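You operate a simulated robot arm through the tools that you are given. There is no shell and no other tool. Be economical: measure what you need, move in short steps, check, and stop when the job is done.

You run a simulated two-armed robot. Do the job below in one go: nothing can be reset, and whatever is moved stays where it is left.

JOB
Seat the hole template on the blank plate, hold it and chalk the hole line through it.
Fine: chalk from the chalk pad; the marker goes back in its stand, the template on its slats. Set down upright: chalk marker. A coat counts when it lies all over at full strength: go over it till it gets no stronger.

It is judged by the outcome, as a careful person would: the job done as asked, and still so three seconds after it is handed in. It fails if anything else is knocked over, pushed out of place, dropped, spilled or broken.

ROBOT AND FRAMES
Two 6-joint arms with two-finger parallel grippers on one trunk, on a base that drives. Base frame: it is fixed to the floor where the robot stands at the start and does not move with it; the origin is under the middle of the robot, x ahead of it, y to its left, z up. Units: mm, rad, N and s.
The left shoulder is at the start at [70, 166, 1227], the right one opposite. With the tool pointing down near the work surface each hand reaches from about 720 to 860 mm from the robot's upright axis, wherever it stands, measured 20 degrees to its own side. Places, roughly: blank plate face [500, 400, 800]; chalk pad [700, 100, 800]; in the marker stand [700, 300, 800]; template slats top [500, 100, 800]. Payload 3.91 kg a hand.
The tool frame of a hand sits at the grasp point between the pads (the TCP): z along the fingers, y along the line on which they close. The tips reach 30 mm beyond it. The gripper opens to 110 mm. The fingers are 20 mm wide and 10 mm thick; the gripper's body (48 by 112 mm) begins 55 mm behind the TCP.
Orientation is told as [roll, pitch, yaw] about the base's x, y, z axes, in that order, counted from this pose: with the fingers straight down and closing along the base's y, the tool's x points along the base's -x, its y along +y and its z along -z.

CONTROLS
- The arms move only by the tool arm_command. It takes "left_series", "right_series" or both (then of equal length, played together; a hand with none holds still); each is a list of rows, each a list of 7 numbers: the turn, a rotation vector about the tool's x, y, z in units of 90 degrees (1.0 is 90 degrees), then the shift along the tool's x, y, z in units of 250 mm (1.0 is 250 mm), then the finger opening in cm, from 0 to 11. In form: [[wx, wy, wz, x, y, z, grip], ...]. A call has 1 to 12 rows; each row is the pose to reach, as a shift and turn from the pose commanded when the call began, along the tool's axes at that moment. A call with a number of a shift or a turn outside -1 to 1 is refused whole. A row lasts 0.2 s, in which the tool goes at most 50 mm and 0.15 rad; a call with a longer step from one row to the next is refused whole, and so is a gripper value outside its range. Where a pose cannot be reached the arm comes as near as it can. A force on the tool above 40 N (or 10 N above the force at the start of the call, whichever is more), or a blocked arm, ends the call early, and 0.2 s more pass. Each finger travels about 108 mm/s and halts on what it meets, pressing with about 36 N; the grip force reading is that of the motor and also rises with nothing between the fingers. The clock runs only during rows and for 0.2 s after the last one: add rows that repeat a pose to give the fingers time. The reply holds the time, the measured pose of the TCP, the force on the tool along the base axes, the opening and the grip force, in the units named above and with some noise, with the torque about the TCP (base axes, N m) and any sound that the robot's microphone picked up.
- Cameras (640 x 400 px; columns grow to the right, rows downward): "scene" is now at [93.7, 45.9, 1417.6]; the picture's right is [0.71, -0.71, 0.00], its down [-0.64, -0.64, -0.43] and it looks along [0.31, 0.31, -0.90] (base axes); focal length 214 px, centre (320, 200). "left" rides on the left gripper at [77, -7, -114] in its tool frame; the picture's right is [0.09, 1.00, 0.00], its down [-0.80, 0.07, -0.59] and it looks along [-0.59, 0.05, 0.80] (tool axes); focal length 270 px, centre (320, 200). "right" rides on the right gripper at [77, 7, -114] in its tool frame; the picture's right is [-0.09, 1.00, 0.00], its down [-0.80, -0.07, -0.59] and it looks along [-0.59, -0.05, 0.80] (tool axes); focal length 270 px, centre (320, 200).
- capture(camera): a new picture of that camera. No time passes.
- lift_body(by): slides the trunk up (or, below 0, down) by that many mm; the arms and the scene camera ride with it, the base frame stays. It gives what a move gives, with no picture.
- drive_base(legs): drives the robot by 1 to 6 legs, each [ahead, left, turn to the left] in mm, mm and rad, along the robot's own axes; the way and the turn of a leg run together, so that a leg with both is an arc; at most 1500 mm and 3.142 rad a leg. The arms and the cameras ride along, it lands a little off, and it stops where it bumps. It gives what a move gives.
- aim_head(pan, tilt): turns the head with the scene camera to pan (to the left, within 1.501 rad either way) and tilt (down, from -0.506 to 1.204), counted from straight ahead of the robot. It gives what a move gives.
- pixel_to_xyz(camera, pixels): for up to 12 pixels [column, row] of the newest picture of that camera ("zoom" is the newest enlarged one), the place [x, y, z] in the base frame of the surface seen there, good to about 2 mm. No time passes.
- close_up(camera, box): a new picture of the part [left, top, right, bottom] of that camera's present view, enlarged. No time passes.
- hand_in(): hands the job in; it is judged then, once.

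Keep the steps short. Do not move on a guess: measure, check each grasp and each placing, and mend mistakes. In all there are 80 turns and 70 pictures (those below and enlarged ones count). Leave the grippers open and the arms clear of the work at the hand-in unless told otherwise, and finish with a single line.

The tools are called after "Emit:" as name(argument=value, ...) on one line, values as JSON. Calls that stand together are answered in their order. arm_command: Moves the arms, as the interface text tells. Its arguments: {"type":"object","properties":{"left_series":{"type":"array"},"right_series":{"type":"array"}},"required":[]} The other tools are called the same way: lift_body (by) slides the trunk up or down; drive_base (legs) drives the base; aim_head (pan, tilt) turns the head that bears the scene camera; capture (camera) takes a picture; pixel_to_xyz (camera, pixels) gives the place of the surface under pixels of a picture; close_up (camera, box) takes an enlarged picture of a part of a camera's view; hand_in () hands the job in.

At the start:

```text
time: 0.0
left_eef_pos: [350.8, 429.5, 1209.9]
left_orientation: [-0.002, 0.001, 0.001]
left_force: [0.5, -0.7, 0.9]
left_wrist_torque: [0.01, -0.02, -0.05]
left_finger_gap: 110.0
left_finger_force: 0.0
right_eef_pos: [96.7, -312.3, 275.2]
right_orientation: [-0.08, -0.102, 0.032]
right_force: [-0.8, 0.2, -0.3]
right_wrist_torque: [0.03, 0.03, -0.04]
right_finger_gap: 110.1
right_finger_force: 0.1
trunk travel left (down, up): [-723.0, 217.0]
robot x, y, heading: [2.3, 0.9, 0.0]
head pan, tilt: [0.785, 1.121]
```

scene: 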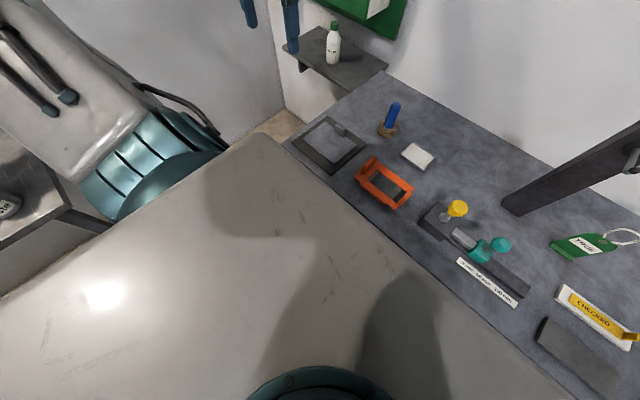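
right: 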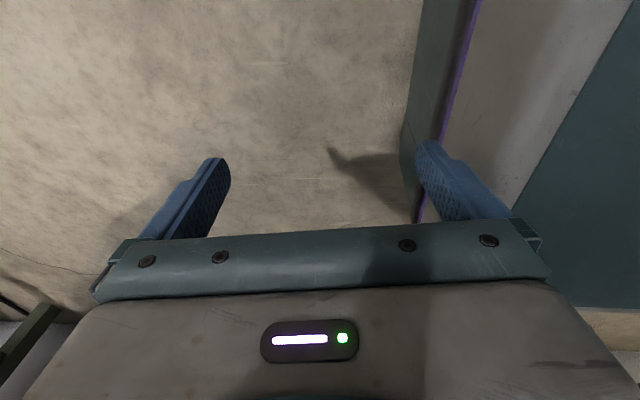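
left: 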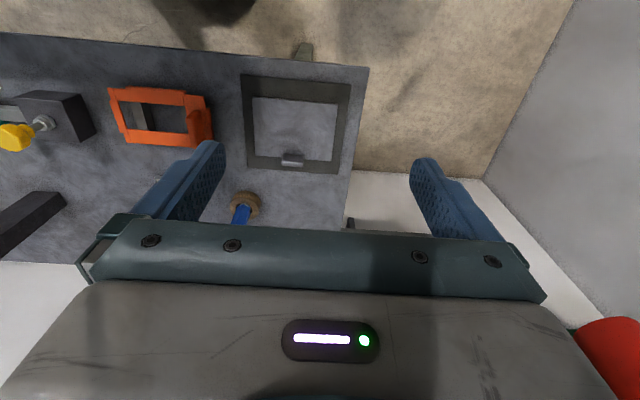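

I see the blank plate frame (~330,145), the blue marker in its stand (~390,120), a white pad (~417,157) and the orange template (~385,185). I'll enlarge that area before measuring.

Emit:
close_up(camera="scene", box=[270, 80, 470, 220])

Emit:
close_up(camera="left", box=[80, 50, 380, 240])

Emit:
pixel_to_xyz(camera="scene", pixels=[[393, 106], [387, 132], [417, 157], [335, 145], [340, 130], [361, 150], [322, 120], [300, 142], [333, 170], [370, 160], [405, 208], [388, 187]])

```text
2.86 times, centred on (370, 150) of scene
```

zoom: 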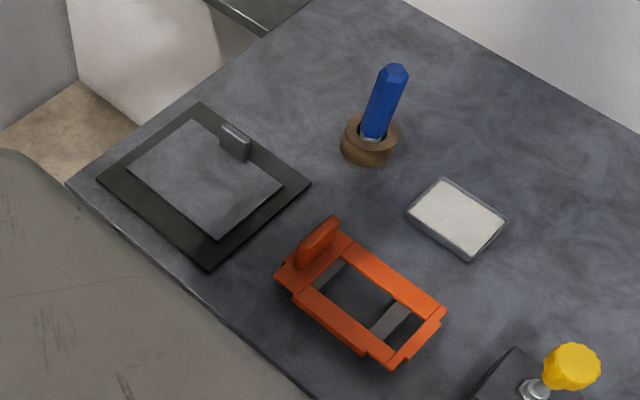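

```text
2.11 times, centred on (230, 145) of left
```

zoom: 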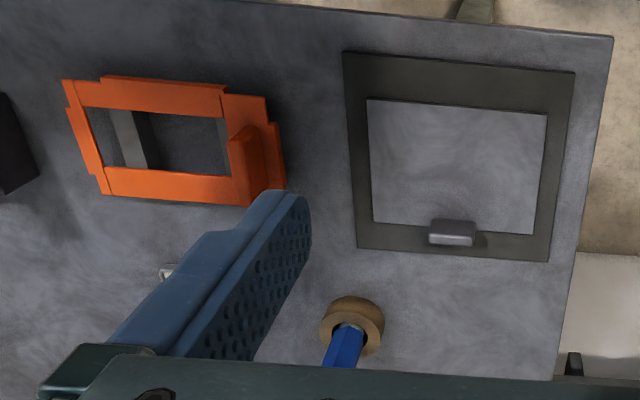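

```text
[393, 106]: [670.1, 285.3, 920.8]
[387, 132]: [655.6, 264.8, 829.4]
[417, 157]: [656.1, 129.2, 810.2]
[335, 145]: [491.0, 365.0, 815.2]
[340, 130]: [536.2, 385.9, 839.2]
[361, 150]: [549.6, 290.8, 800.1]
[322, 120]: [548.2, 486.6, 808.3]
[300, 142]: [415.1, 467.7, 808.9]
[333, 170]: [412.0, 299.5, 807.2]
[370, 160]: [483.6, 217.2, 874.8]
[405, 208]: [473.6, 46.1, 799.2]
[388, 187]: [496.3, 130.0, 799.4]
```

The template has an upright handle at its +y end and the plate has a stop block at its far edge. Next I'll measure template details in the left close-up and look around the robot for free driving room.

Emit:
pixel_to_xyz(camera="zoom", pixels=[[70, 90], [270, 105], [85, 120], [105, 185], [230, 190], [215, 100], [245, 150], [455, 228], [370, 105], [540, 120], [375, 220], [135, 140]])

Emit:
pixel_to_xyz(camera="scene", pixels=[[250, 250], [100, 290], [250, 150], [160, 200], [50, 50], [320, 390], [500, 350], [330, 45], [30, 230], [400, 260]])

Emit:
aim_head(pan=-0.6, tilt=0.8)

Emit:
capture(camera="scene")

```text
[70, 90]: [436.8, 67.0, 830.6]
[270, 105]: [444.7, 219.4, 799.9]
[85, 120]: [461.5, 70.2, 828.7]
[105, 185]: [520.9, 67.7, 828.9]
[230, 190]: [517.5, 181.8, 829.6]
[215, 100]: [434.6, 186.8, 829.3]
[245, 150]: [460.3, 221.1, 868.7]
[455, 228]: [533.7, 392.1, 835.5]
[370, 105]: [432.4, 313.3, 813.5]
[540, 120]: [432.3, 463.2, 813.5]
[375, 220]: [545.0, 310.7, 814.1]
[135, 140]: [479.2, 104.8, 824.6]
```

```text
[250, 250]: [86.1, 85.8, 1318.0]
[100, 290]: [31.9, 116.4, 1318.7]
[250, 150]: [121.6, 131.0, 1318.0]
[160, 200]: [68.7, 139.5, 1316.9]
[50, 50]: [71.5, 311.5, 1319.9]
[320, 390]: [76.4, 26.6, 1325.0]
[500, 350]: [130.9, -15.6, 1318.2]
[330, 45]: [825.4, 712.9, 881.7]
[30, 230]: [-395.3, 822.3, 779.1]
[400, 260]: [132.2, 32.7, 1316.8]
```

```text
time: 1.5
left_eef_pos: [353.1, 430.1, 1210.4]
left_orientation: [-0.001, -0.001, -0.001]
left_force: [0.1, -0.3, -0.1]
left_wrist_torque: [-0.01, 0.0, 0.01]
left_finger_gap: 109.9
left_finger_force: 0.2
right_eef_pos: [96.3, -312.8, 274.7]
right_orientation: [-0.08, -0.101, 0.033]
right_force: [0.6, 0.0, 0.3]
right_wrist_torque: [-0.01, -0.01, 0.0]
right_finger_gap: 110.0
right_finger_force: 0.1
trunk travel left (down, up): [-723.0, 217.0]
robot x, y, heading: [1.8, 2.1, -0.0]
head pan, tilt: [-0.6, 0.799]
```

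```text
64 pictures are left
```

scene: 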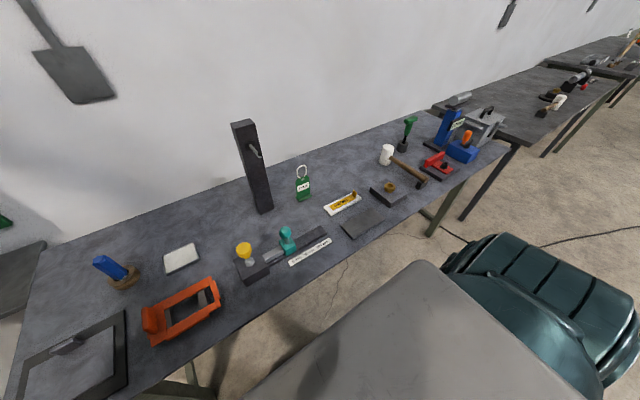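

The template's handle is a slab at its left (+y) end, about z 875. The plate and template are too close for reach here, so I must back up. I'll look left and behind first to check for clearance.

Emit:
aim_head(pan=1.4, tilt=0.6)

Emit:
capture(camera="scene")

Emit:
pixel_to_xyz(camera="scene", pixels=[[50, 150], [100, 200], [200, 120], [300, 100], [400, 100], [500, 150], [600, 200], [300, 200], [150, 300], [450, 200]])

```text
time: 3.5
left_eef_pos: [352.5, 429.8, 1210.7]
left_orientation: [0.0, 0.0, 0.0]
left_force: [-0.6, 0.9, 0.3]
left_wrist_torque: [0.01, 0.02, 0.0]
left_finger_gap: 110.0
left_finger_force: 0.1
right_eef_pos: [95.4, -313.5, 274.9]
right_orientation: [-0.081, -0.102, 0.034]
right_force: [0.2, 0.6, -0.8]
right_wrist_torque: [-0.02, 0.02, -0.01]
right_finger_gap: 110.1
right_finger_force: 0.0
trunk travel left (down, up): [-723.0, 217.0]
robot x, y, heading: [-0.6, 0.0, -0.003]
head pan, tilt: [1.4, 0.6]
```

```text
63 pictures are left
```

scene: 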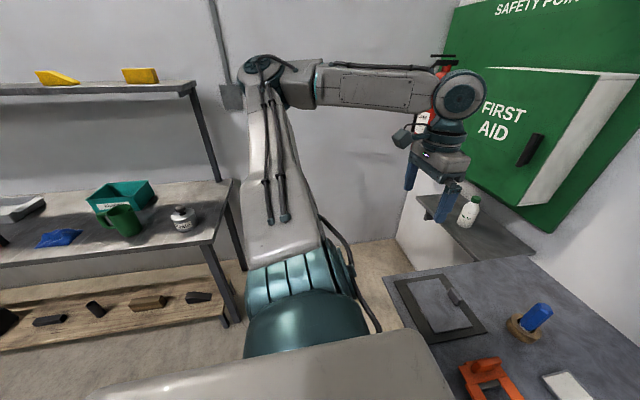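

```text
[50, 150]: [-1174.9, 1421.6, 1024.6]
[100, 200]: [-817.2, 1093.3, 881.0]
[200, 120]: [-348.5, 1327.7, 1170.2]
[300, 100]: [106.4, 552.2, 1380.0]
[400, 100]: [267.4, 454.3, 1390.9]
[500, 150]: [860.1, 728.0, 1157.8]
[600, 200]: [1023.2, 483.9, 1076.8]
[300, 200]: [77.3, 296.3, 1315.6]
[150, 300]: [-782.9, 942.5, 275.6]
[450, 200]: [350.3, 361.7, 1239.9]
```

The floor behind and left is clear, with shelving only at x < -350, y > 820. The right hand hangs low, so I'll swing it out to the side and up, straightening its tilt.

Emit:
arm_command(right_series=[[-0.006, 0.008, 0.003, 0, -0.125, -0.125, 11], [-0.013, 0.016, 0.005, 0, -0.25, -0.25, 11], [-0.02, 0.024, 0.008, 0, -0.375, -0.375, 11], [-0.026, 0.032, 0.01, 0, -0.5, -0.5, 11], [-0.032, 0.04, 0.013, 0, -0.625, -0.625, 11], [-0.038, 0.05, 0.015, 0, -0.75, -0.75, 11], [-0.045, 0.058, 0.018, 0, -0.875, -0.875, 11], [-0.051, 0.065, 0.02, 0, -1, -1, 11]])

```text
time: 5.2
left_eef_pos: [351.3, 428.8, 1211.3]
left_orientation: [0.001, -0.001, 0.001]
left_force: [0.0, 0.2, 0.2]
left_wrist_torque: [0.0, 0.01, -0.04]
left_finger_gap: 110.1
left_finger_force: 0.1
right_eef_pos: [76.2, -545.6, 541.5]
right_orientation: [0.004, -0.001, -0.001]
right_force: [0.5, 0.1, 0.7]
right_wrist_torque: [0.0, -0.02, -0.03]
right_finger_gap: 109.8
right_finger_force: 0.1
trunk travel left (down, up): [-723.0, 217.0]
robot x, y, heading: [1.1, -2.9, -0.002]
head pan, tilt: [1.4, 0.6]
```

The right hand is level now at z 541. I'll keep raising it at the robot's side.

Emit:
arm_command(right_series=[[0, 0, 0, 0, -0.05, -0.167, 11], [0, 0, 0, 0, -0.1, -0.333, 11], [0, 0, 0, 0, -0.15, -0.5, 11], [0, 0, 0, 0, -0.2, -0.667, 11], [0, 0, 0, 0, -0.25, -0.833, 11], [0, 0, 0, 0, -0.3, -1, 11]])

Emit:
arm_command(right_series=[[0, 0, 0, 0, 0, -0.167, 11], [0, 0, 0, 0, 0, -0.333, 11], [0, 0, 0, 0, 0, -0.5, 11], [0, 0, 0, 0, 0, -0.667, 11], [0, 0, 0, 0, 0, -0.833, 11], [0, 0, 0, 0, 0, -1, 11]])

Emit:
arm_command(right_series=[[0, 0, 0, -0.16, 0, -0.03, 11], [0, 0, 0, -0.32, 0, -0.06, 11], [0, 0, 0, -0.48, 0.02, -0.1, 11], [0, 0, 0, -0.64, 0.08, -0.13, 11], [0, 0, 0, -0.8, 0.14, -0.16, 11], [0, 0, 0, -0.96, 0.2, -0.2, 11]])

```text
time: 6.7
left_eef_pos: [351.7, 428.5, 1209.7]
left_orientation: [0.001, 0.001, 0.0]
left_force: [-1.0, 0.2, -0.4]
left_wrist_torque: [0.0, -0.03, 0.04]
left_finger_gap: 110.1
left_finger_force: 0.0
right_eef_pos: [127.3, -594.8, 651.7]
right_orientation: [0.002, -0.002, -0.003]
right_force: [-0.5, 0.4, 0.1]
right_wrist_torque: [0.0, 0.01, 0.0]
right_finger_gap: 110.1
right_finger_force: 0.0
right hand out of reach, approached as far as the arm can: row 3, 4, 5, 6
trunk travel left (down, up): [-723.0, 217.0]
robot x, y, heading: [1.8, 0.2, 0.003]
head pan, tilt: [1.4, 0.6]
```

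```text
time: 8.1
left_eef_pos: [352.6, 429.9, 1211.4]
left_orientation: [-0.001, 0.002, 0.0]
left_force: [0.3, 0.7, 0.3]
left_wrist_torque: [0.02, -0.01, -0.02]
left_finger_gap: 110.1
left_finger_force: 0.1
right_eef_pos: [184.7, -569.7, 681.5]
right_orientation: [0.003, -0.002, -0.002]
right_force: [-0.5, 0.7, 0.3]
right_wrist_torque: [-0.02, 0.03, -0.01]
right_finger_gap: 109.9
right_finger_force: 0.1
right hand out of reach, approached as far as the arm can: row 1, 2, 3, 4, 5, 6
trunk travel left (down, up): [-723.0, 217.0]
robot x, y, heading: [0.3, -2.8, 0.002]
head pan, tilt: [1.4, 0.6]
```

```text
time: 9.0
left_eef_pos: [349.6, 427.7, 1212.3]
left_orientation: [-0.001, -0.005, -0.003]
left_force: [-0.4, -0.7, -0.1]
left_wrist_torque: [0.0, 0.0, -0.02]
left_finger_gap: 110.1
left_finger_force: 0.2
right_eef_pos: [314.6, -556.2, 700.2]
right_orientation: [-0.005, 0.014, -0.005]
right_force: [0.1, 0.3, -0.2]
right_wrist_torque: [0.0, -0.01, 0.01]
right_finger_gap: 110.0
right_finger_force: 0.1
trunk travel left (down, up): [-723.0, 217.0]
robot x, y, heading: [-6.3, 0.1, 0.001]
head pan, tilt: [1.4, 0.6]
stopped in row 4 (right hand): the force on the tool passed its limit at 142 N (the readings are from after the stop); the commanded pose is now the measured one
```

The right hand bumped the table's front edge at about x 315. I'll look before doing anything else.

Emit:
arm_command(right_series=[[0, 0, 0, 0.16, 0, 0, 11], [0, 0, 0, 0.32, 0, 0, 11], [0, 0, 0, 0.48, -0.1, 0, 11], [0, 0, 0, 0.6, -0.2, 0, 11]])

Emit:
aim_head(pan=-0.7, tilt=0.75)

Emit:
capture(camera="scene")

```text
time: 10.0
left_eef_pos: [348.1, 427.6, 1212.0]
left_orientation: [0.002, -0.003, -0.003]
left_force: [-0.8, 0.1, -0.7]
left_wrist_torque: [-0.01, -0.08, 0.01]
left_finger_gap: 109.9
left_finger_force: 0.1
right_eef_pos: [177.8, -598.4, 677.4]
right_orientation: [-0.002, 0.013, -0.005]
right_force: [0.1, -0.4, 0.1]
right_wrist_torque: [0.04, -0.02, 0.02]
right_finger_gap: 110.0
right_finger_force: 0.0
right hand out of reach, approached as far as the arm can: row 3, 4
trunk travel left (down, up): [-723.0, 217.0]
robot x, y, heading: [1.8, -4.9, 0.0]
head pan, tilt: [1.4, 0.6]
```

```text
time: 12.0
left_eef_pos: [353.2, 427.3, 1210.9]
left_orientation: [-0.001, 0.0, -0.005]
left_force: [0.4, 0.4, -0.1]
left_wrist_torque: [0.0, -0.01, 0.03]
left_finger_gap: 109.9
left_finger_force: 0.0
right_eef_pos: [179.1, -597.8, 676.9]
right_orientation: [-0.004, 0.018, -0.004]
right_force: [0.3, -0.1, 0.2]
right_wrist_torque: [0.0, 0.0, -0.01]
right_finger_gap: 110.1
right_finger_force: 0.1
trunk travel left (down, up): [-723.0, 217.0]
robot x, y, heading: [-1.5, 0.9, 0.001]
head pan, tilt: [-0.7, 0.75]
```

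```text
62 pictures are left
```

scene: 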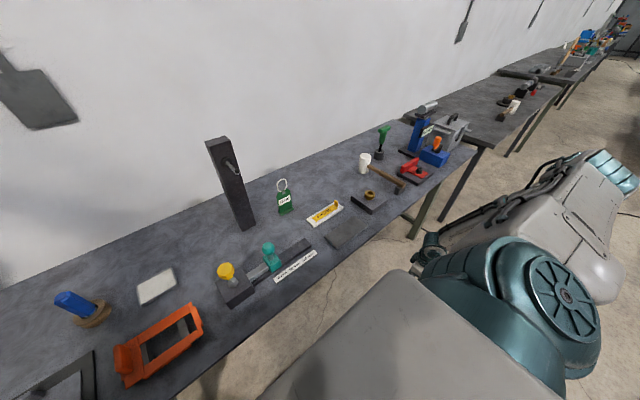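

Nothing on the table moved. The arm can't rise when held this close in, so I'll stretch it sideways (y to about -850), away from the table, and raise it there.

Emit:
arm_command(right_series=[[0, 0, 0, 0, -0.15, 0, 11], [0, 0, 0, 0, -0.3, 0, 11], [0, 0, 0, 0, -0.45, 0, 11], [0, 0, 0, 0, -0.6, 0, 11], [0, 0, 0, 0, -0.75, 0, 11], [0, 0, 0, 0, -0.9, 0, 11], [0, 0, 0, 0, -1, -0.05, 11]])

```text
time: 13.6
left_eef_pos: [352.6, 426.9, 1209.2]
left_orientation: [0.0, -0.001, -0.003]
left_force: [0.4, 0.0, 0.5]
left_wrist_torque: [0.03, 0.01, -0.04]
left_finger_gap: 110.1
left_finger_force: 0.1
right_eef_pos: [177.7, -852.3, 687.9]
right_orientation: [-0.001, 0.017, -0.004]
right_force: [0.0, -0.5, -0.9]
right_wrist_torque: [0.01, 0.0, -0.02]
right_finger_gap: 109.9
right_finger_force: 0.0
right hand out of reach, approached as far as the arm can: row 1, 2
trunk travel left (down, up): [-723.0, 217.0]
robot x, y, heading: [0.4, -1.4, -0.006]
head pan, tilt: [-0.7, 0.75]
```

It reached y -852. Now straight up.

Emit:
arm_command(right_series=[[0, 0, 0, 0, 0, -0.18, 11], [0, 0, 0, 0, 0, -0.36, 11], [0, 0, 0, 0, 0, -0.54, 11], [0, 0, 0, 0, 0, -0.72, 11], [0, 0, 0, 0, 0, -0.9, 11], [0, 0, 0, 0, 0, -1, 11]])

Emit:
arm_command(right_series=[[0, -0.01, 0, 0, 0, -0.18, 11], [0, -0.01, 0, 0, 0, -0.36, 11], [0, -0.01, 0, 0, 0.05, -0.54, 11], [0, -0.01, 0, 0, 0.1, -0.6, 11]])

```text
time: 15.0
left_eef_pos: [351.6, 427.6, 1211.6]
left_orientation: [-0.001, -0.003, -0.002]
left_force: [0.9, -0.7, 0.2]
left_wrist_torque: [-0.03, 0.01, 0.04]
left_finger_gap: 109.9
left_finger_force: 0.1
right_eef_pos: [221.7, -892.9, 796.1]
right_orientation: [-0.001, 0.017, -0.005]
right_force: [0.4, -0.3, 0.3]
right_wrist_torque: [0.04, -0.02, -0.01]
right_finger_gap: 109.9
right_finger_force: 0.0
right hand out of reach, approached as far as the arm can: row 2, 3, 4, 5, 6
trunk travel left (down, up): [-723.0, 217.0]
robot x, y, heading: [-0.3, -0.9, -0.004]
head pan, tilt: [-0.7, 0.75]
```

```text
time: 16.0
left_eef_pos: [353.8, 428.6, 1210.7]
left_orientation: [0.0, 0.0, -0.002]
left_force: [-0.4, 0.0, -0.6]
left_wrist_torque: [0.03, 0.01, 0.0]
left_finger_gap: 109.8
left_finger_force: 0.0
right_eef_pos: [221.7, -892.1, 794.7]
right_orientation: [-0.003, 0.015, -0.004]
right_force: [0.6, -0.1, 0.3]
right_wrist_torque: [0.03, -0.01, -0.01]
right_finger_gap: 110.2
right_finger_force: 0.0
right hand out of reach, approached as far as the arm can: row 1, 2, 3, 4
trunk travel left (down, up): [-723.0, 217.0]
robot x, y, heading: [4.6, -1.2, -0.006]
head pan, tilt: [-0.7, 0.75]
```

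The arm tops out here, so I'll lift the trunk to clear table height and then swing the hand forward above the table.

Emit:
lift_body(by=215)

Emit:
arm_command(right_series=[[0, -0.01, 0, -0.14, 0.08, 0, 11], [0, -0.01, 0, -0.28, 0.16, 0, 11], [0, -0.01, 0, -0.42, 0.24, 0, 11], [0, -0.01, 0, -0.56, 0.34, 0, 11], [0, -0.01, 0, -0.7, 0.44, 0, 11], [0, -0.01, 0, -0.84, 0.54, 0, 11], [0, -0.01, 0, -0.98, 0.66, 0, 11]])

```text
time: 18.3
left_eef_pos: [353.5, 428.6, 1424.9]
left_orientation: [0.0, 0.001, -0.003]
left_force: [0.0, 0.1, 0.3]
left_wrist_torque: [0.01, 0.0, -0.02]
left_finger_gap: 109.9
left_finger_force: 0.1
right_eef_pos: [221.9, -890.5, 1010.9]
right_orientation: [-0.004, 0.016, -0.007]
right_force: [0.8, -0.7, 0.1]
right_wrist_torque: [0.02, -0.03, 0.0]
right_finger_gap: 110.0
right_finger_force: 0.0
trunk travel left (down, up): [-938.0, 2.0]
robot x, y, heading: [-1.0, 2.0, -0.002]
head pan, tilt: [-0.7, 0.75]
```

```text
time: 19.9
left_eef_pos: [355.0, 428.6, 1423.0]
left_orientation: [-0.001, 0.0, -0.004]
left_force: [0.1, 0.7, 1.4]
left_wrist_torque: [-0.02, -0.01, 0.03]
left_finger_gap: 110.1
left_finger_force: 0.1
right_eef_pos: [452.3, -718.3, 1034.3]
right_orientation: [-0.004, 0.004, -0.006]
right_force: [-0.6, 0.5, -0.5]
right_wrist_torque: [-0.01, -0.02, 0.01]
right_finger_gap: 110.0
right_finger_force: 0.0
right hand out of reach, approached as far as the arm can: row 3, 4, 5, 6, 7
trunk travel left (down, up): [-938.0, 2.0]
robot x, y, heading: [-0.3, -0.1, -0.004]
head pan, tilt: [-0.7, 0.75]
```

It is clear above the table. I'll continue forward and inward to about (720,-470).

Emit:
arm_command(right_series=[[0, 0, 0, -0.18, 0.02, 0, 11], [0, 0, 0, -0.36, 0.1, 0, 11], [0, 0, 0, -0.52, 0.2, 0, 11], [0, 0, 0, -0.68, 0.3, 0, 11], [0, 0, 0, -0.82, 0.42, 0, 11], [0, 0, 0, -0.92, 0.56, 0, 11], [0, 0, 0, -1, 0.72, 0, 11], [0, 0, 0, -1, 0.9, 0, 11]])

Emit:
arm_command(right_series=[[0, 0, 0, -0.05, 0.15, -0.1, 11], [0, 0, 0, -0.1, 0.3, -0.2, 11], [0, 0, 0, -0.15, 0.45, -0.3, 11], [0, 0, 0, -0.15, 0.6, -0.4, 11], [0, 0, 0, -0.15, 0.6, -0.5, 11]])

```text
time: 21.7
left_eef_pos: [351.9, 425.8, 1427.3]
left_orientation: [0.001, 0.001, -0.003]
left_force: [-0.8, 0.5, 0.5]
left_wrist_torque: [0.01, 0.05, 0.03]
left_finger_gap: 109.9
left_finger_force: 0.1
right_eef_pos: [616.5, -533.0, 1097.5]
right_orientation: [-0.001, 0.001, -0.004]
right_force: [-1.5, 0.5, -0.3]
right_wrist_torque: [-0.01, 0.02, 0.0]
right_finger_gap: 110.0
right_finger_force: 0.1
right hand out of reach, approached as far as the arm can: row 1, 2, 3, 4, 5, 6, 7, 8
trunk travel left (down, up): [-938.0, 2.0]
robot x, y, heading: [0.7, -0.3, -0.001]
head pan, tilt: [-0.7, 0.75]
```

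```text
time: 22.9
left_eef_pos: [351.3, 429.0, 1425.2]
left_orientation: [0.001, -0.003, -0.005]
left_force: [-0.1, -0.2, 0.0]
left_wrist_torque: [0.0, -0.03, -0.01]
left_finger_gap: 109.8
left_finger_force: 0.0
right_eef_pos: [570.0, -458.7, 1229.7]
right_orientation: [-0.004, -0.001, -0.005]
right_force: [0.4, -0.5, 0.3]
right_wrist_torque: [-0.02, 0.0, 0.01]
right_finger_gap: 110.0
right_finger_force: 0.2
right hand out of reach, approached as far as the arm can: row 1, 2, 3, 4, 5
trunk travel left (down, up): [-938.0, 2.0]
robot x, y, heading: [0.4, -2.7, -0.003]
head pan, tilt: [-0.7, 0.75]
```

The right hand is now in the normal forward posture. I'll check the post's height, then drive left toward the marker.

Emit:
pixel_to_xyz(camera="scene", pixels=[[218, 143], [240, 225], [75, 300], [155, 287]])

Emit:
drive_base(legs=[[-60, 0, 0], [0, 330, 0]])

Emit:
aim_head(pan=0.0, tilt=1.0)

Emit:
capture(camera="scene")

```text
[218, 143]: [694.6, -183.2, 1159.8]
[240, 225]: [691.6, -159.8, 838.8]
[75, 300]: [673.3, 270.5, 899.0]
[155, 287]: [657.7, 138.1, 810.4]
```

```text
time: 25.6
left_eef_pos: [296.1, 748.4, 1426.8]
left_orientation: [0.003, -0.001, -0.005]
left_force: [0.6, -0.4, 0.2]
left_wrist_torque: [0.02, -0.02, 0.03]
left_finger_gap: 110.0
left_finger_force: 0.0
right_eef_pos: [515.2, -138.8, 1227.8]
right_orientation: [0.003, 0.001, -0.007]
right_force: [-0.8, 0.2, 0.2]
right_wrist_torque: [0.01, -0.01, 0.01]
right_finger_gap: 109.6
right_finger_force: 0.2
trunk travel left (down, up): [-938.0, 2.0]
robot x, y, heading: [-53.6, 324.6, -0.011]
head pan, tilt: [-0.7, 0.75]
```

```text
time: 26.7
left_eef_pos: [299.3, 752.9, 1425.5]
left_orientation: [-0.001, 0.001, -0.005]
left_force: [0.1, -0.6, 0.0]
left_wrist_torque: [-0.02, -0.02, 0.02]
left_finger_gap: 110.1
left_finger_force: 0.0
right_eef_pos: [515.3, -134.5, 1228.6]
right_orientation: [-0.002, 0.001, -0.006]
right_force: [0.0, 0.3, -0.4]
right_wrist_torque: [0.01, 0.01, -0.01]
right_finger_gap: 110.0
right_finger_force: 0.0
trunk travel left (down, up): [-938.0, 2.0]
robot x, y, heading: [-59.4, 324.3, -0.005]
head pan, tilt: [0.0, 1.0]
```

```text
61 pictures are left
```

scene: 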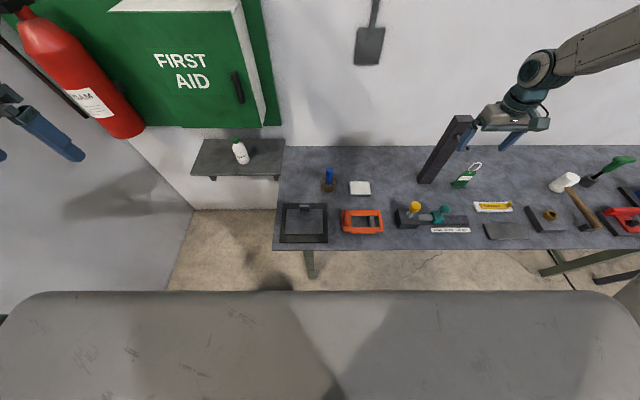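

The post is 1160 tall; the right hand is above and clear of it. I'll zoom in on the work items and measure.

Emit:
close_up(camera="scene", box=[270, 155, 400, 245])

Emit:
pixel_to_xyz(camera="scene", pixels=[[40, 125], [80, 60], [130, 250], [180, 180], [100, 220]])

```text
4.44 times, centred on (335, 200) of scene
```

zoom: 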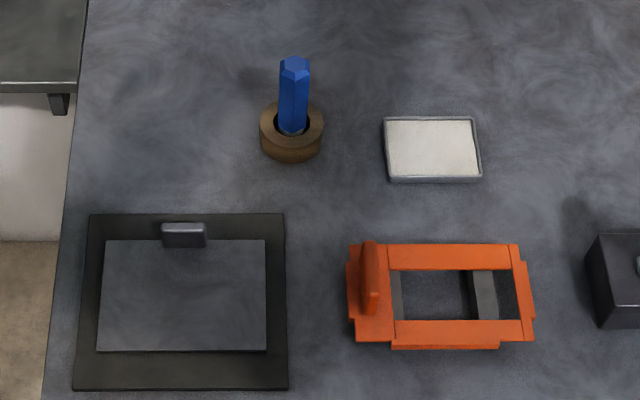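

```text
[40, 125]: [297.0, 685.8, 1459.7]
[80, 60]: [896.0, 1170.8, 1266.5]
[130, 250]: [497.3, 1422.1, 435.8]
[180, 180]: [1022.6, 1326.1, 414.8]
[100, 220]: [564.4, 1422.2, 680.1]
```

The marker stands in the brown cup at zoom (290,95), the pad is at (432,150) and the template at (440,295). I'll measure the marker and pad precisely.

Emit:
pixel_to_xyz(camera="zoom", pixels=[[295, 65], [290, 85], [293, 120], [264, 125], [321, 125], [290, 148], [388, 120], [472, 122], [388, 178], [478, 178], [432, 150], [185, 228]])

Emit:
close_up(camera="scene", box=[315, 160, 347, 180])

Emit:
close_up(camera="scene", box=[338, 200, 384, 229])

```text
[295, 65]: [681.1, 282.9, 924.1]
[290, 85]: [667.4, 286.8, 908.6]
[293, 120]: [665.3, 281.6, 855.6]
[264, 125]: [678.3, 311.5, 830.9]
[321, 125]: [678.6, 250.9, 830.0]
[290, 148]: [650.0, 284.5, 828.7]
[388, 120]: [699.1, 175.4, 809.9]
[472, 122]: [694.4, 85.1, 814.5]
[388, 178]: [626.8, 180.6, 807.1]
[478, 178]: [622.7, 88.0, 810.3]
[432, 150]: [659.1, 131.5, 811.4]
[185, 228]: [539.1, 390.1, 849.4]
```

```text
16.00 times, centred on (331, 170) of scene
```

zoom: 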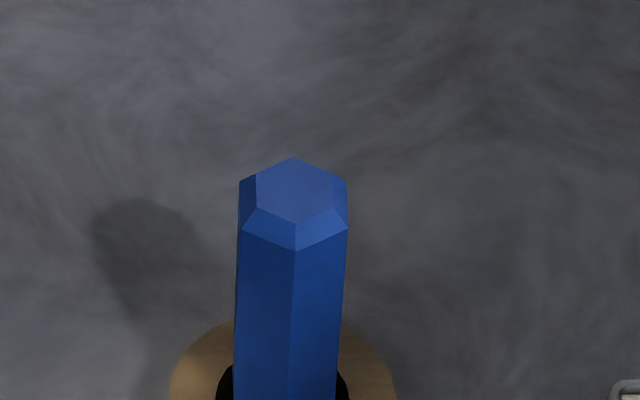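

```text
13.79 times, centred on (361, 214) of scene
```

zoom: 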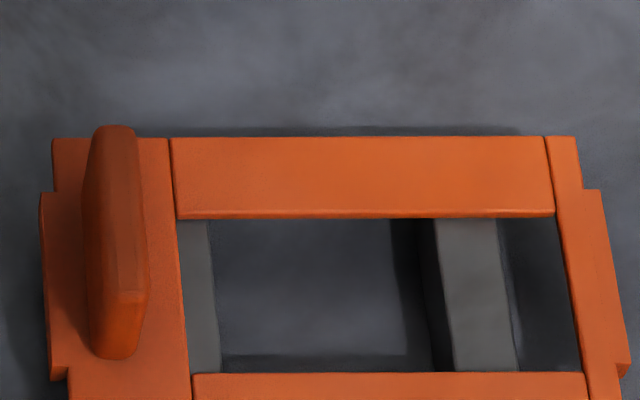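

The marker is hexagonal with flats facing ±y, axis about (681,284) and top z 924; the cup rim is at 830. I'll move the right hand left at height, away from the post.

Emit:
arm_command(right_series=[[0, 0, 0, 0, 0.18, 0, 11], [0, 0, 0, 0, 0.36, 0, 11], [0, 0, 0, 0, 0.54, 0, 10], [0, 0, 0, 0, 0.72, 0, 9], [0, 0, 0, 0, 0.9, 0, 8], [0, 0, 0, 0, 1, 0, 7]])

Emit:
lift_body(by=-115)

Emit:
arm_command(right_series=[[0, 0, 0, -0.12, 0.12, 0.07, 7], [0, 0, 0, -0.24, 0.24, 0.14, 7], [0, 0, 0, -0.36, 0.36, 0.21, 7], [0, 0, 0, -0.46, 0.48, 0.28, 7], [0, 0, 0, -0.56, 0.6, 0.34, 7], [0, 0, 0, -0.66, 0.67, 0.4, 7]])

Emit:
capture(camera="right")

```text
time: 28.1
left_eef_pos: [297.6, 753.5, 1425.5]
left_orientation: [0.0, 0.001, -0.005]
left_force: [0.3, 0.0, 0.5]
left_wrist_torque: [-0.03, -0.01, 0.01]
left_finger_gap: 109.9
left_finger_force: 0.0
right_eef_pos: [414.3, -55.3, 1232.2]
right_orientation: [-0.001, -0.001, -0.007]
right_force: [-0.1, 0.4, -0.6]
right_wrist_torque: [0.02, -0.01, 0.03]
right_finger_gap: 70.2
right_finger_force: 0.0
right hand out of reach, approached as far as the arm can: row 1, 2, 3, 4, 5, 6
trunk travel left (down, up): [-938.0, 2.0]
robot x, y, heading: [-57.1, 324.5, -0.007]
head pan, tilt: [0.0, 1.0]
```

```text
time: 29.5
left_eef_pos: [297.5, 752.5, 1310.1]
left_orientation: [0.0, 0.0, -0.006]
left_force: [-0.3, 0.1, 0.2]
left_wrist_torque: [-0.01, -0.02, 0.03]
left_finger_gap: 110.2
left_finger_force: 0.0
right_eef_pos: [414.8, -56.6, 1118.4]
right_orientation: [0.002, 0.002, -0.007]
right_force: [-0.1, -0.8, 0.1]
right_wrist_torque: [0.02, 0.02, -0.02]
right_finger_gap: 70.0
right_finger_force: 0.0
trunk travel left (down, up): [-823.0, 117.0]
robot x, y, heading: [-56.8, 326.5, -0.006]
head pan, tilt: [0.0, 1.0]
```

```text
time: 30.9
left_eef_pos: [299.5, 752.2, 1309.9]
left_orientation: [-0.001, 0.0, -0.004]
left_force: [0.2, 0.4, 0.5]
left_wrist_torque: [-0.02, 0.01, -0.01]
left_finger_gap: 110.0
left_finger_force: 0.0
right_eef_pos: [441.4, -79.8, 1047.2]
right_orientation: [-0.001, 0.0, -0.007]
right_force: [-0.1, -0.4, 1.6]
right_wrist_torque: [0.02, 0.0, -0.04]
right_finger_gap: 70.3
right_finger_force: 0.1
right hand out of reach, approached as far as the arm can: row 1, 2, 3, 4, 5, 6
trunk travel left (down, up): [-823.0, 117.0]
robot x, y, heading: [-56.3, 325.8, -0.005]
head pan, tilt: [0.0, 1.0]
```

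```text
57 pictures are left
```

right: 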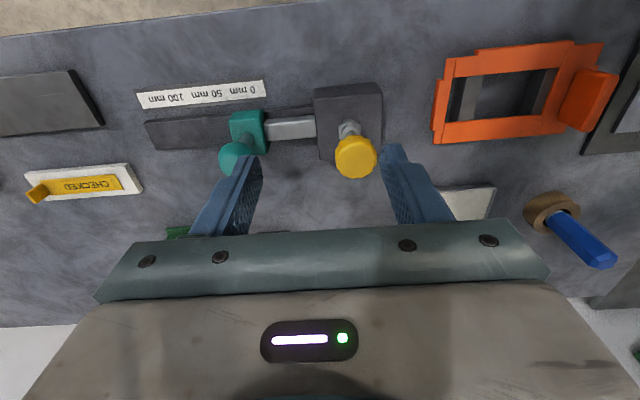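

The arm reports out of reach though it isn't extended. I'll look at its posture with the head camera.

Emit:
aim_head(pan=-0.7, tilt=0.5)

Emit:
capture(camera="scene")

```text
time: 32.0
left_eef_pos: [298.5, 752.7, 1310.0]
left_orientation: [-0.001, -0.001, -0.006]
left_force: [-0.3, -0.5, -0.4]
left_wrist_torque: [-0.02, 0.03, 0.0]
left_finger_gap: 109.8
left_finger_force: 0.0
right_eef_pos: [440.5, -79.4, 1048.5]
right_orientation: [0.0, -0.002, -0.006]
right_force: [-0.7, -0.2, 0.3]
right_wrist_torque: [-0.02, 0.0, 0.02]
right_finger_gap: 69.8
right_finger_force: 0.1
trunk travel left (down, up): [-823.0, 117.0]
robot x, y, heading: [-58.0, 324.9, -0.005]
head pan, tilt: [-0.7, 0.499]
```

```text
56 pictures are left
```

scene: 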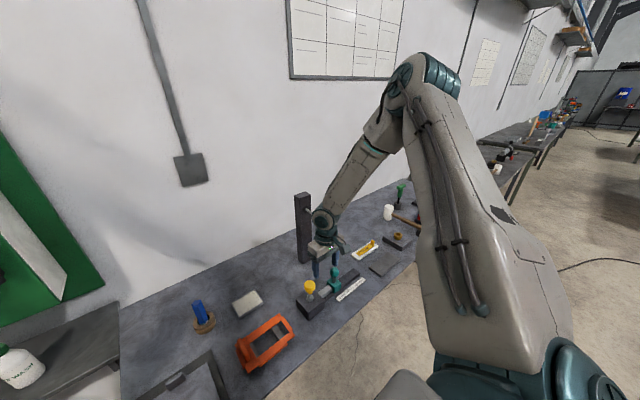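

The elbow is high and the forearm drops steeply. I'll test which limit binds with a small pure move toward the front, level.

Emit:
arm_command(right_series=[[0, 0, 0, -0.14, 0, 0, 7], [0, 0, 0, -0.28, 0, 0, 7]])

Emit:
arm_command(right_series=[[0, 0, 0.08, 0, 0, 0, 7], [0, 0, 0.16, 0, 0, 0, 7]])

```text
time: 32.6
left_eef_pos: [299.3, 751.0, 1309.2]
left_orientation: [0.0, 0.002, -0.005]
left_force: [-0.3, 0.6, -0.8]
left_wrist_torque: [-0.01, 0.0, 0.01]
left_finger_gap: 110.0
left_finger_force: 0.0
right_eef_pos: [485.4, -112.8, 1064.9]
right_orientation: [0.002, -0.001, -0.008]
right_force: [0.4, 0.4, -0.1]
right_wrist_torque: [0.0, -0.01, -0.03]
right_finger_gap: 70.1
right_finger_force: 0.0
right hand out of reach, approached as far as the arm can: row 1, 2
trunk travel left (down, up): [-823.0, 117.0]
robot x, y, heading: [-58.3, 327.4, -0.005]
head pan, tilt: [-0.7, 0.499]
```

```text
time: 33.2
left_eef_pos: [298.4, 753.2, 1309.7]
left_orientation: [-0.001, -0.001, -0.004]
left_force: [0.1, 0.1, 0.0]
left_wrist_torque: [0.02, 0.0, 0.0]
left_finger_gap: 110.2
left_finger_force: 0.1
right_eef_pos: [482.3, -111.2, 1063.5]
right_orientation: [-0.001, -0.001, -0.262]
right_force: [0.1, 0.5, 0.7]
right_wrist_torque: [-0.02, 0.02, 0.0]
right_finger_gap: 70.0
right_finger_force: 0.1
trunk travel left (down, up): [-823.0, 117.0]
robot x, y, heading: [-54.3, 327.0, -0.005]
head pan, tilt: [-0.7, 0.499]
```

Azimuth seems pinned at 30° with zero yaw. The tool can yaw -0.26, so I'll see whether it can now move left.

Emit:
arm_command(right_series=[[0, 0, 0, -0.05, 0.15, 0, 7], [0, 0, 0, -0.05, 0.3, 0, 7]])

```text
time: 33.8
left_eef_pos: [297.0, 753.3, 1309.6]
left_orientation: [0.0, 0.001, -0.005]
left_force: [0.6, -0.4, 0.1]
left_wrist_torque: [0.0, 0.0, -0.01]
left_finger_gap: 110.1
left_finger_force: 0.1
right_eef_pos: [465.6, -95.8, 1067.9]
right_orientation: [0.001, -0.001, -0.259]
right_force: [0.1, 0.5, -0.5]
right_wrist_torque: [-0.03, -0.03, 0.0]
right_finger_gap: 70.2
right_finger_force: 0.0
right hand out of reach, approached as far as the arm can: row 1, 2
trunk travel left (down, up): [-823.0, 117.0]
robot x, y, heading: [-51.8, 328.3, -0.005]
head pan, tilt: [-0.7, 0.499]
```

It stays pinned at 30° from the shoulder. I'll test whether the left arm has the same limit with a free-air move inward.

Emit:
arm_command(left_series=[[0, 0, 0, -0.1, -0.15, 0, 11], [0, 0, 0, -0.2, -0.3, 0, 11], [0, 0, 0, -0.3, -0.45, 0, 11], [0, 0, 0, -0.4, -0.6, 0, 11], [0, 0, 0, -0.5, -0.75, 0, 11], [0, 0, 0, -0.6, -0.9, 0, 11]])

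```text
time: 35.2
left_eef_pos: [371.8, 686.7, 1281.4]
left_orientation: [0.0, 0.0, -0.006]
left_force: [0.3, -0.5, -0.3]
left_wrist_torque: [0.01, 0.01, 0.0]
left_finger_gap: 110.1
left_finger_force: 0.1
left hand out of reach, approached as far as the arm can: row 3, 4, 5, 6
right_eef_pos: [467.8, -96.0, 1067.4]
right_orientation: [0.002, -0.001, -0.259]
right_force: [0.1, 1.3, 0.5]
right_wrist_torque: [0.01, 0.0, -0.02]
right_finger_gap: 70.1
right_finger_force: 0.1
trunk travel left (down, up): [-823.0, 117.0]
robot x, y, heading: [-52.2, 328.3, -0.004]
head pan, tilt: [-0.7, 0.499]
```

Both arms pin at about 39° azimuth at this height. The brief says 20° is reachable near the work surface at 720–860 mm, so I'll raise the trunk and test low and extended, straightening yaw.

Emit:
lift_body(by=115)

Emit:
arm_command(right_series=[[0, 0, -0.05, -0.14, -0.08, 0.1, 7], [0, 0, -0.1, -0.28, -0.16, 0.2, 7], [0, 0, -0.165, -0.42, -0.24, 0.3, 7], [0, 0, -0.165, -0.52, -0.3, 0.4, 7], [0, 0, -0.165, -0.6, -0.3, 0.5, 7]])

```text
time: 36.7
left_eef_pos: [370.0, 688.2, 1396.5]
left_orientation: [-0.002, 0.0, -0.004]
left_force: [1.2, 0.1, -0.5]
left_wrist_torque: [0.0, -0.01, -0.02]
left_finger_gap: 110.0
left_finger_force: 0.1
right_eef_pos: [466.0, -95.6, 1182.3]
right_orientation: [0.002, 0.001, -0.258]
right_force: [0.3, -0.3, 0.0]
right_wrist_torque: [-0.03, -0.01, 0.02]
right_finger_gap: 70.0
right_finger_force: 0.0
trunk travel left (down, up): [-938.0, 2.0]
robot x, y, heading: [-58.4, 323.7, -0.005]
head pan, tilt: [-0.7, 0.499]
```

```text
time: 37.9
left_eef_pos: [370.6, 687.2, 1396.2]
left_orientation: [-0.002, -0.002, -0.006]
left_force: [0.2, 0.9, 0.6]
left_wrist_torque: [0.02, -0.01, 0.03]
left_finger_gap: 110.0
left_finger_force: 0.1
right_eef_pos: [554.3, -202.2, 1094.5]
right_orientation: [0.002, -0.002, 0.001]
right_force: [-0.4, -0.2, 0.4]
right_wrist_torque: [0.0, 0.03, -0.01]
right_finger_gap: 70.0
right_finger_force: 0.0
right hand out of reach, approached as far as the arm can: row 2, 3, 4, 5
trunk travel left (down, up): [-938.0, 2.0]
robot x, y, heading: [-56.8, 321.8, -0.01]
head pan, tilt: [-0.7, 0.499]
```

Now I'll test lower, then inward, in small steps.

Emit:
arm_command(right_series=[[0, 0, 0, 0, 0, 0.1, 7], [0, 0, 0, 0, 0, 0.2, 7], [0, 0, 0, 0, 0, 0.32, 7]])

Emit:
arm_command(right_series=[[0, 0, 0, 0, 0.15, 0, 7], [0, 0, 0, 0, 0.3, 0, 7], [0, 0, 0, 0, 0.45, 0, 7]])

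```text
time: 38.7
left_eef_pos: [371.1, 688.3, 1396.3]
left_orientation: [-0.004, -0.002, -0.008]
left_force: [0.3, 0.1, 0.3]
left_wrist_torque: [-0.01, -0.03, 0.02]
left_finger_gap: 109.8
left_finger_force: 0.2
right_eef_pos: [536.4, -187.6, 1077.9]
right_orientation: [0.002, -0.003, -0.001]
right_force: [0.2, -0.9, -0.1]
right_wrist_torque: [0.01, 0.0, -0.03]
right_finger_gap: 70.1
right_finger_force: 0.0
right hand out of reach, approached as far as the arm can: row 1, 2, 3
trunk travel left (down, up): [-938.0, 2.0]
robot x, y, heading: [-52.7, 324.3, -0.009]
head pan, tilt: [-0.7, 0.499]
```

```text
time: 39.5
left_eef_pos: [370.0, 687.9, 1395.9]
left_orientation: [0.0, -0.002, -0.005]
left_force: [0.3, 0.5, -0.5]
left_wrist_torque: [-0.01, 0.01, 0.01]
left_finger_gap: 110.1
left_finger_force: 0.1
right_eef_pos: [487.6, -132.4, 1091.4]
right_orientation: [0.001, -0.002, 0.003]
right_force: [-0.9, 0.1, -0.6]
right_wrist_torque: [-0.02, 0.01, 0.01]
right_finger_gap: 69.7
right_finger_force: 0.1
right hand out of reach, approached as far as the arm can: row 1, 2, 3
trunk travel left (down, up): [-938.0, 2.0]
robot x, y, heading: [-55.4, 323.9, -0.011]
head pan, tilt: [-0.7, 0.499]
```

The right arm seems stuck in an awkward joint branch. I'll check whether the left arm, in its natural posture, can extend out and down toward its 20° line (free air, target z still above 1140).

Emit:
arm_command(left_series=[[0, 0, 0, -0.1, -0.02, 0.1, 11], [0, 0, 0, -0.2, -0.05, 0.2, 11], [0, 0, 0, -0.3, -0.08, 0.3, 11], [0, 0, 0, -0.4, -0.11, 0.4, 11], [0, 0, 0, -0.5, -0.14, 0.5, 11], [0, 0, 0, -0.6, -0.17, 0.6, 11], [0, 0, 0, -0.7, -0.2, 0.7, 11], [0, 0, 0, -0.8, -0.23, 0.8, 11], [0, 0, 0, -0.9, -0.26, 0.9, 11], [0, 0, 0, -1, -0.3, 1, 11]])

```text
time: 41.7
left_eef_pos: [493.1, 758.5, 1176.7]
left_orientation: [-0.004, -0.002, -0.005]
left_force: [0.3, -0.5, 0.2]
left_wrist_torque: [-0.01, 0.02, 0.0]
left_finger_gap: 110.3
left_finger_force: 0.1
left hand out of reach, approached as far as the arm can: row 1, 2, 3, 4, 5, 6, 7, 8, 9, 10
right_eef_pos: [488.1, -132.5, 1089.9]
right_orientation: [0.003, -0.001, 0.001]
right_force: [-0.6, 0.3, 0.0]
right_wrist_torque: [0.02, 0.01, -0.01]
right_finger_gap: 70.0
right_finger_force: 0.0
trunk travel left (down, up): [-938.0, 2.0]
robot x, y, heading: [-52.8, 321.1, -0.011]
head pan, tilt: [-0.7, 0.499]
```

Same pin for the left arm. I'll test a larger hand yaw on the right (−45°) together with an inward move, to tell a wrist limit from a shoulder limit.

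Emit:
arm_command(right_series=[[0, 0, 0.09, 0, 0, 0, 7], [0, 0, 0.18, 0, 0, 0, 7], [0, 0, 0.27, 0, 0, 0, 7], [0, 0, 0.36, 0, 0, 0, 7], [0, 0, 0.45, 0, 0, 0, 7], [0, 0, 0.45, 0, 0.15, 0, 7], [0, 0, 0.45, 0, 0.3, 0, 7], [0, 0, 0.45, 0, 0.45, 0, 7]])

Emit:
aim_head(pan=-1.2, tilt=0.3)

Emit:
capture(camera="scene")

```text
time: 43.5
left_eef_pos: [491.6, 759.3, 1175.4]
left_orientation: [-0.002, -0.001, -0.005]
left_force: [0.3, -0.4, 0.4]
left_wrist_torque: [0.01, 0.02, 0.04]
left_finger_gap: 110.0
left_finger_force: 0.1
right_eef_pos: [441.1, -88.9, 1108.7]
right_orientation: [0.003, 0.0, -0.707]
right_force: [0.4, 0.1, -0.3]
right_wrist_torque: [-0.01, 0.01, 0.02]
right_finger_gap: 70.1
right_finger_force: 0.1
right hand out of reach, approached as far as the arm can: row 6, 7, 8
trunk travel left (down, up): [-938.0, 2.0]
robot x, y, heading: [-60.9, 325.1, -0.007]
head pan, tilt: [-0.7, 0.499]
```

```text
time: 44.4
left_eef_pos: [492.9, 758.0, 1176.1]
left_orientation: [-0.004, 0.0, -0.007]
left_force: [0.8, 0.0, 0.9]
left_wrist_torque: [0.02, 0.02, 0.04]
left_finger_gap: 110.3
left_finger_force: 0.0
right_eef_pos: [442.1, -90.1, 1109.1]
right_orientation: [0.003, 0.0, -0.705]
right_force: [-0.2, -0.5, 0.1]
right_wrist_torque: [-0.02, -0.02, -0.01]
right_finger_gap: 70.0
right_finger_force: 0.1
trunk travel left (down, up): [-938.0, 2.0]
robot x, y, heading: [-54.7, 323.6, -0.003]
head pan, tilt: [-1.201, 0.3]
```

```text
55 pictures are left
```

scene: 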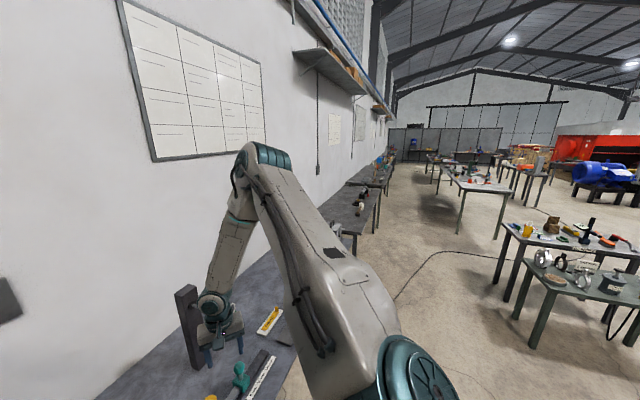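

J1 seems to be the limit. I'll probe the outer reach along 41° while restoring zero yaw, to understand the workspace.

Emit:
arm_command(right_series=[[0, 0, -0.09, -0.17, -0.01, -0.06, 7], [0, 0, -0.18, -0.34, -0.03, -0.13, 7], [0, 0, -0.27, -0.51, -0.04, -0.2, 7], [0, 0, -0.36, -0.68, -0.05, -0.27, 7], [0, 0, -0.449, -0.846, -0.07, -0.32, 7], [0, 0, -0.449, -0.846, -0.07, -0.32, 7]])

```text
time: 45.8
left_eef_pos: [492.6, 759.8, 1177.4]
left_orientation: [-0.002, -0.003, -0.005]
left_force: [-0.9, -0.3, 0.7]
left_wrist_torque: [0.0, 0.0, 0.0]
left_finger_gap: 109.9
left_finger_force: 0.0
right_eef_pos: [594.9, -245.6, 1190.2]
right_orientation: [0.002, 0.0, 0.001]
right_force: [0.6, 1.7, -0.2]
right_wrist_torque: [0.03, 0.0, 0.02]
right_finger_gap: 69.9
right_finger_force: 0.1
trunk travel left (down, up): [-938.0, 2.0]
robot x, y, heading: [-53.4, 326.7, -0.008]
head pan, tilt: [-1.201, 0.3]
```

That was reachable (r 864 at this height), so higher is easier than lower. I'll measure the arm's own link positions to understand its geometry.

Emit:
capture(camera="scene")

Emit:
aim_head(pan=1.2, tilt=0.4)

Emit:
capture(camera="scene")

```text
54 pictures are left
```

scene: 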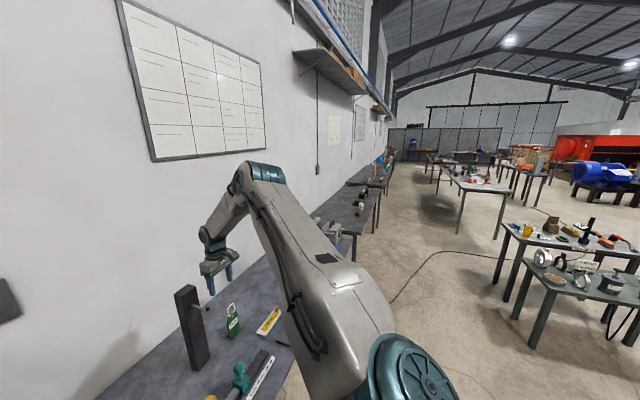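

```text
time: 48.0
left_eef_pos: [491.0, 759.0, 1176.6]
left_orientation: [-0.004, -0.003, -0.004]
left_force: [-0.3, 0.2, -0.2]
left_wrist_torque: [-0.02, -0.01, -0.04]
left_finger_gap: 110.0
left_finger_force: 0.1
right_eef_pos: [594.7, -244.7, 1190.6]
right_orientation: [0.002, 0.002, 0.0]
right_force: [-0.3, -0.3, 0.3]
right_wrist_torque: [-0.02, -0.03, -0.02]
right_finger_gap: 70.2
right_finger_force: 0.1
trunk travel left (down, up): [-938.0, 2.0]
robot x, y, heading: [-56.6, 324.9, -0.002]
head pan, tilt: [1.201, 0.4]
```

```text
53 pictures are left
```

scene: 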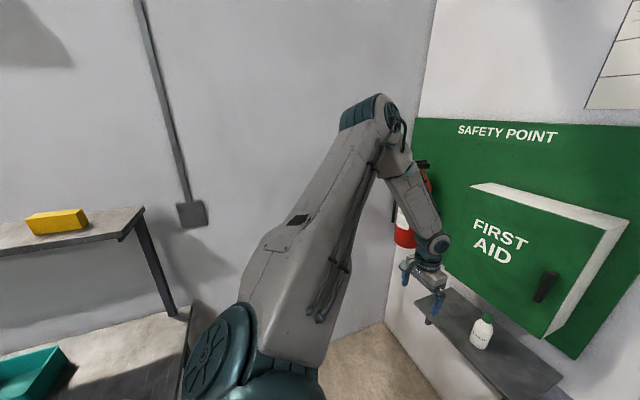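

Emit:
pixel_to_xyz(camera="scene", pixels=[[207, 350], [193, 375], [235, 330], [270, 385], [275, 270], [300, 230], [340, 150], [365, 110], [391, 115], [415, 205], [434, 245], [428, 275]])

```text
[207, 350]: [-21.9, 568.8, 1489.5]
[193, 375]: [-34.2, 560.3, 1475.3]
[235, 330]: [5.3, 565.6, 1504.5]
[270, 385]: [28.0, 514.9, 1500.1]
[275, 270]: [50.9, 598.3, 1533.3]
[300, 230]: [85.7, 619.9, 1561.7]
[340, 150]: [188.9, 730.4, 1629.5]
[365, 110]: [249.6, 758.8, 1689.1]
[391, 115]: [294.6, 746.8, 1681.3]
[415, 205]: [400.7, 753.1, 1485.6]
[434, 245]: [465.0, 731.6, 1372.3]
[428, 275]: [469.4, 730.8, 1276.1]
```

The arm's first axis is tilted, so it wants to work nearly stretched out; that fits the brief's 720–860 mm. I'll back away from the bench to get room (away from the post), then sweep the right hand inward at full stretch.

Emit:
drive_base(legs=[[-250, 0, 0]])

Emit:
arm_command(right_series=[[0, 0, 0, -0.15, 0.04, 0, 7], [0, 0, 0, -0.29, 0.14, 0.02, 7], [0, 0, 0, -0.4, 0.28, 0.04, 7], [0, 0, 0, -0.46, 0.44, 0.06, 7], [0, 0, 0, -0.51, 0.6, 0.08, 7], [0, 0, 0, -0.55, 0.76, 0.1, 7], [0, 0, 0, -0.58, 0.92, 0.12, 7]])

```text
time: 49.8
left_eef_pos: [242.9, 763.4, 1174.7]
left_orientation: [-0.003, 0.002, -0.002]
left_force: [0.1, -0.7, -0.4]
left_wrist_torque: [0.0, 0.03, 0.0]
left_finger_gap: 109.8
left_finger_force: 0.0
right_eef_pos: [349.7, -241.7, 1187.7]
right_orientation: [0.001, 0.005, 0.005]
right_force: [-0.1, -0.4, -1.5]
right_wrist_torque: [0.01, 0.06, -0.01]
right_finger_gap: 70.2
right_finger_force: 0.0
trunk travel left (down, up): [-938.0, 2.0]
robot x, y, heading: [-310.8, 329.3, -0.002]
head pan, tilt: [1.201, 0.4]
```

```text
time: 51.4
left_eef_pos: [237.2, 762.3, 1177.8]
left_orientation: [-0.004, -0.003, -0.003]
left_force: [0.3, 0.4, 0.9]
left_wrist_torque: [-0.01, -0.02, 0.0]
left_finger_gap: 109.9
left_finger_force: 0.1
right_eef_pos: [314.1, -189.8, 1179.3]
right_orientation: [0.002, -0.001, 0.003]
right_force: [-0.7, 0.2, 0.4]
right_wrist_torque: [-0.03, -0.01, -0.02]
right_finger_gap: 70.1
right_finger_force: 0.1
right hand out of reach, approached as far as the arm can: row 1, 2, 3, 4, 5, 6, 7
trunk travel left (down, up): [-938.0, 2.0]
robot x, y, heading: [-305.3, 326.5, -0.001]
head pan, tilt: [1.201, 0.4]
```

Still pinned. The low approach from the side at stretch (where I came from) may be the way to the working zone, so I'll go back there (free floor, in front of no bench) and sweep inward lower at r≈790.

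Emit:
arm_command(right_series=[[0, 0, 0, 0.08, -0.1, 0.07, 7], [0, 0, 0, 0.16, -0.2, 0.14, 7], [0, 0, 0, 0.24, -0.3, 0.22, 7], [0, 0, 0, 0.33, -0.4, 0.3, 7], [0, 0, 0, 0.42, -0.5, 0.38, 7], [0, 0, 0, 0.51, -0.6, 0.46, 7], [0, 0, 0, 0.6, -0.68, 0.54, 7], [0, 0, 0, 0.7, -0.75, 0.62, 7], [0, 0, 0, 0.8, -0.75, 0.7, 7]])

```text
time: 53.4
left_eef_pos: [236.4, 760.8, 1177.9]
left_orientation: [0.0, -0.004, -0.001]
left_force: [-0.3, -0.5, 0.7]
left_wrist_torque: [0.0, 0.01, -0.02]
left_finger_gap: 110.0
left_finger_force: 0.1
right_eef_pos: [119.8, -379.7, 1016.9]
right_orientation: [0.002, -0.002, 0.003]
right_force: [-0.2, 0.5, 1.1]
right_wrist_torque: [-0.02, 0.0, -0.03]
right_finger_gap: 69.9
right_finger_force: 0.0
trunk travel left (down, up): [-938.0, 2.0]
robot x, y, heading: [-306.0, 327.6, -0.003]
head pan, tilt: [1.201, 0.4]
```

No limit hit. Now the sweep inward, slightly lower, at about r 800.

Emit:
arm_command(right_series=[[0, 0, 0, -0.1, 0.1, 0.05, 7], [0, 0, 0, -0.2, 0.18, 0.1, 7], [0, 0, 0, -0.3, 0.27, 0.15, 7], [0, 0, 0, -0.42, 0.4, 0.2, 7], [0, 0, 0, -0.54, 0.53, 0.22, 7], [0, 0, 0, -0.65, 0.67, 0.22, 7], [0, 0, 0, -0.74, 0.8, 0.22, 7], [0, 0, 0, -0.83, 0.96, 0.22, 7]])

```text
time: 55.2
left_eef_pos: [239.3, 762.8, 1177.0]
left_orientation: [-0.002, -0.001, -0.003]
left_force: [-0.5, 0.4, -0.9]
left_wrist_torque: [-0.01, 0.04, 0.0]
left_finger_gap: 109.9
left_finger_force: 0.0
right_eef_pos: [263.8, -166.8, 1059.7]
right_orientation: [0.003, -0.001, 0.004]
right_force: [-0.6, 0.2, 1.0]
right_wrist_torque: [0.0, -0.03, -0.02]
right_finger_gap: 69.9
right_finger_force: 0.1
right hand out of reach, approached as far as the arm can: row 1, 2, 3, 4, 5, 6, 7, 8
trunk travel left (down, up): [-938.0, 2.0]
robot x, y, heading: [-307.9, 324.3, -0.003]
head pan, tilt: [1.201, 0.4]
```

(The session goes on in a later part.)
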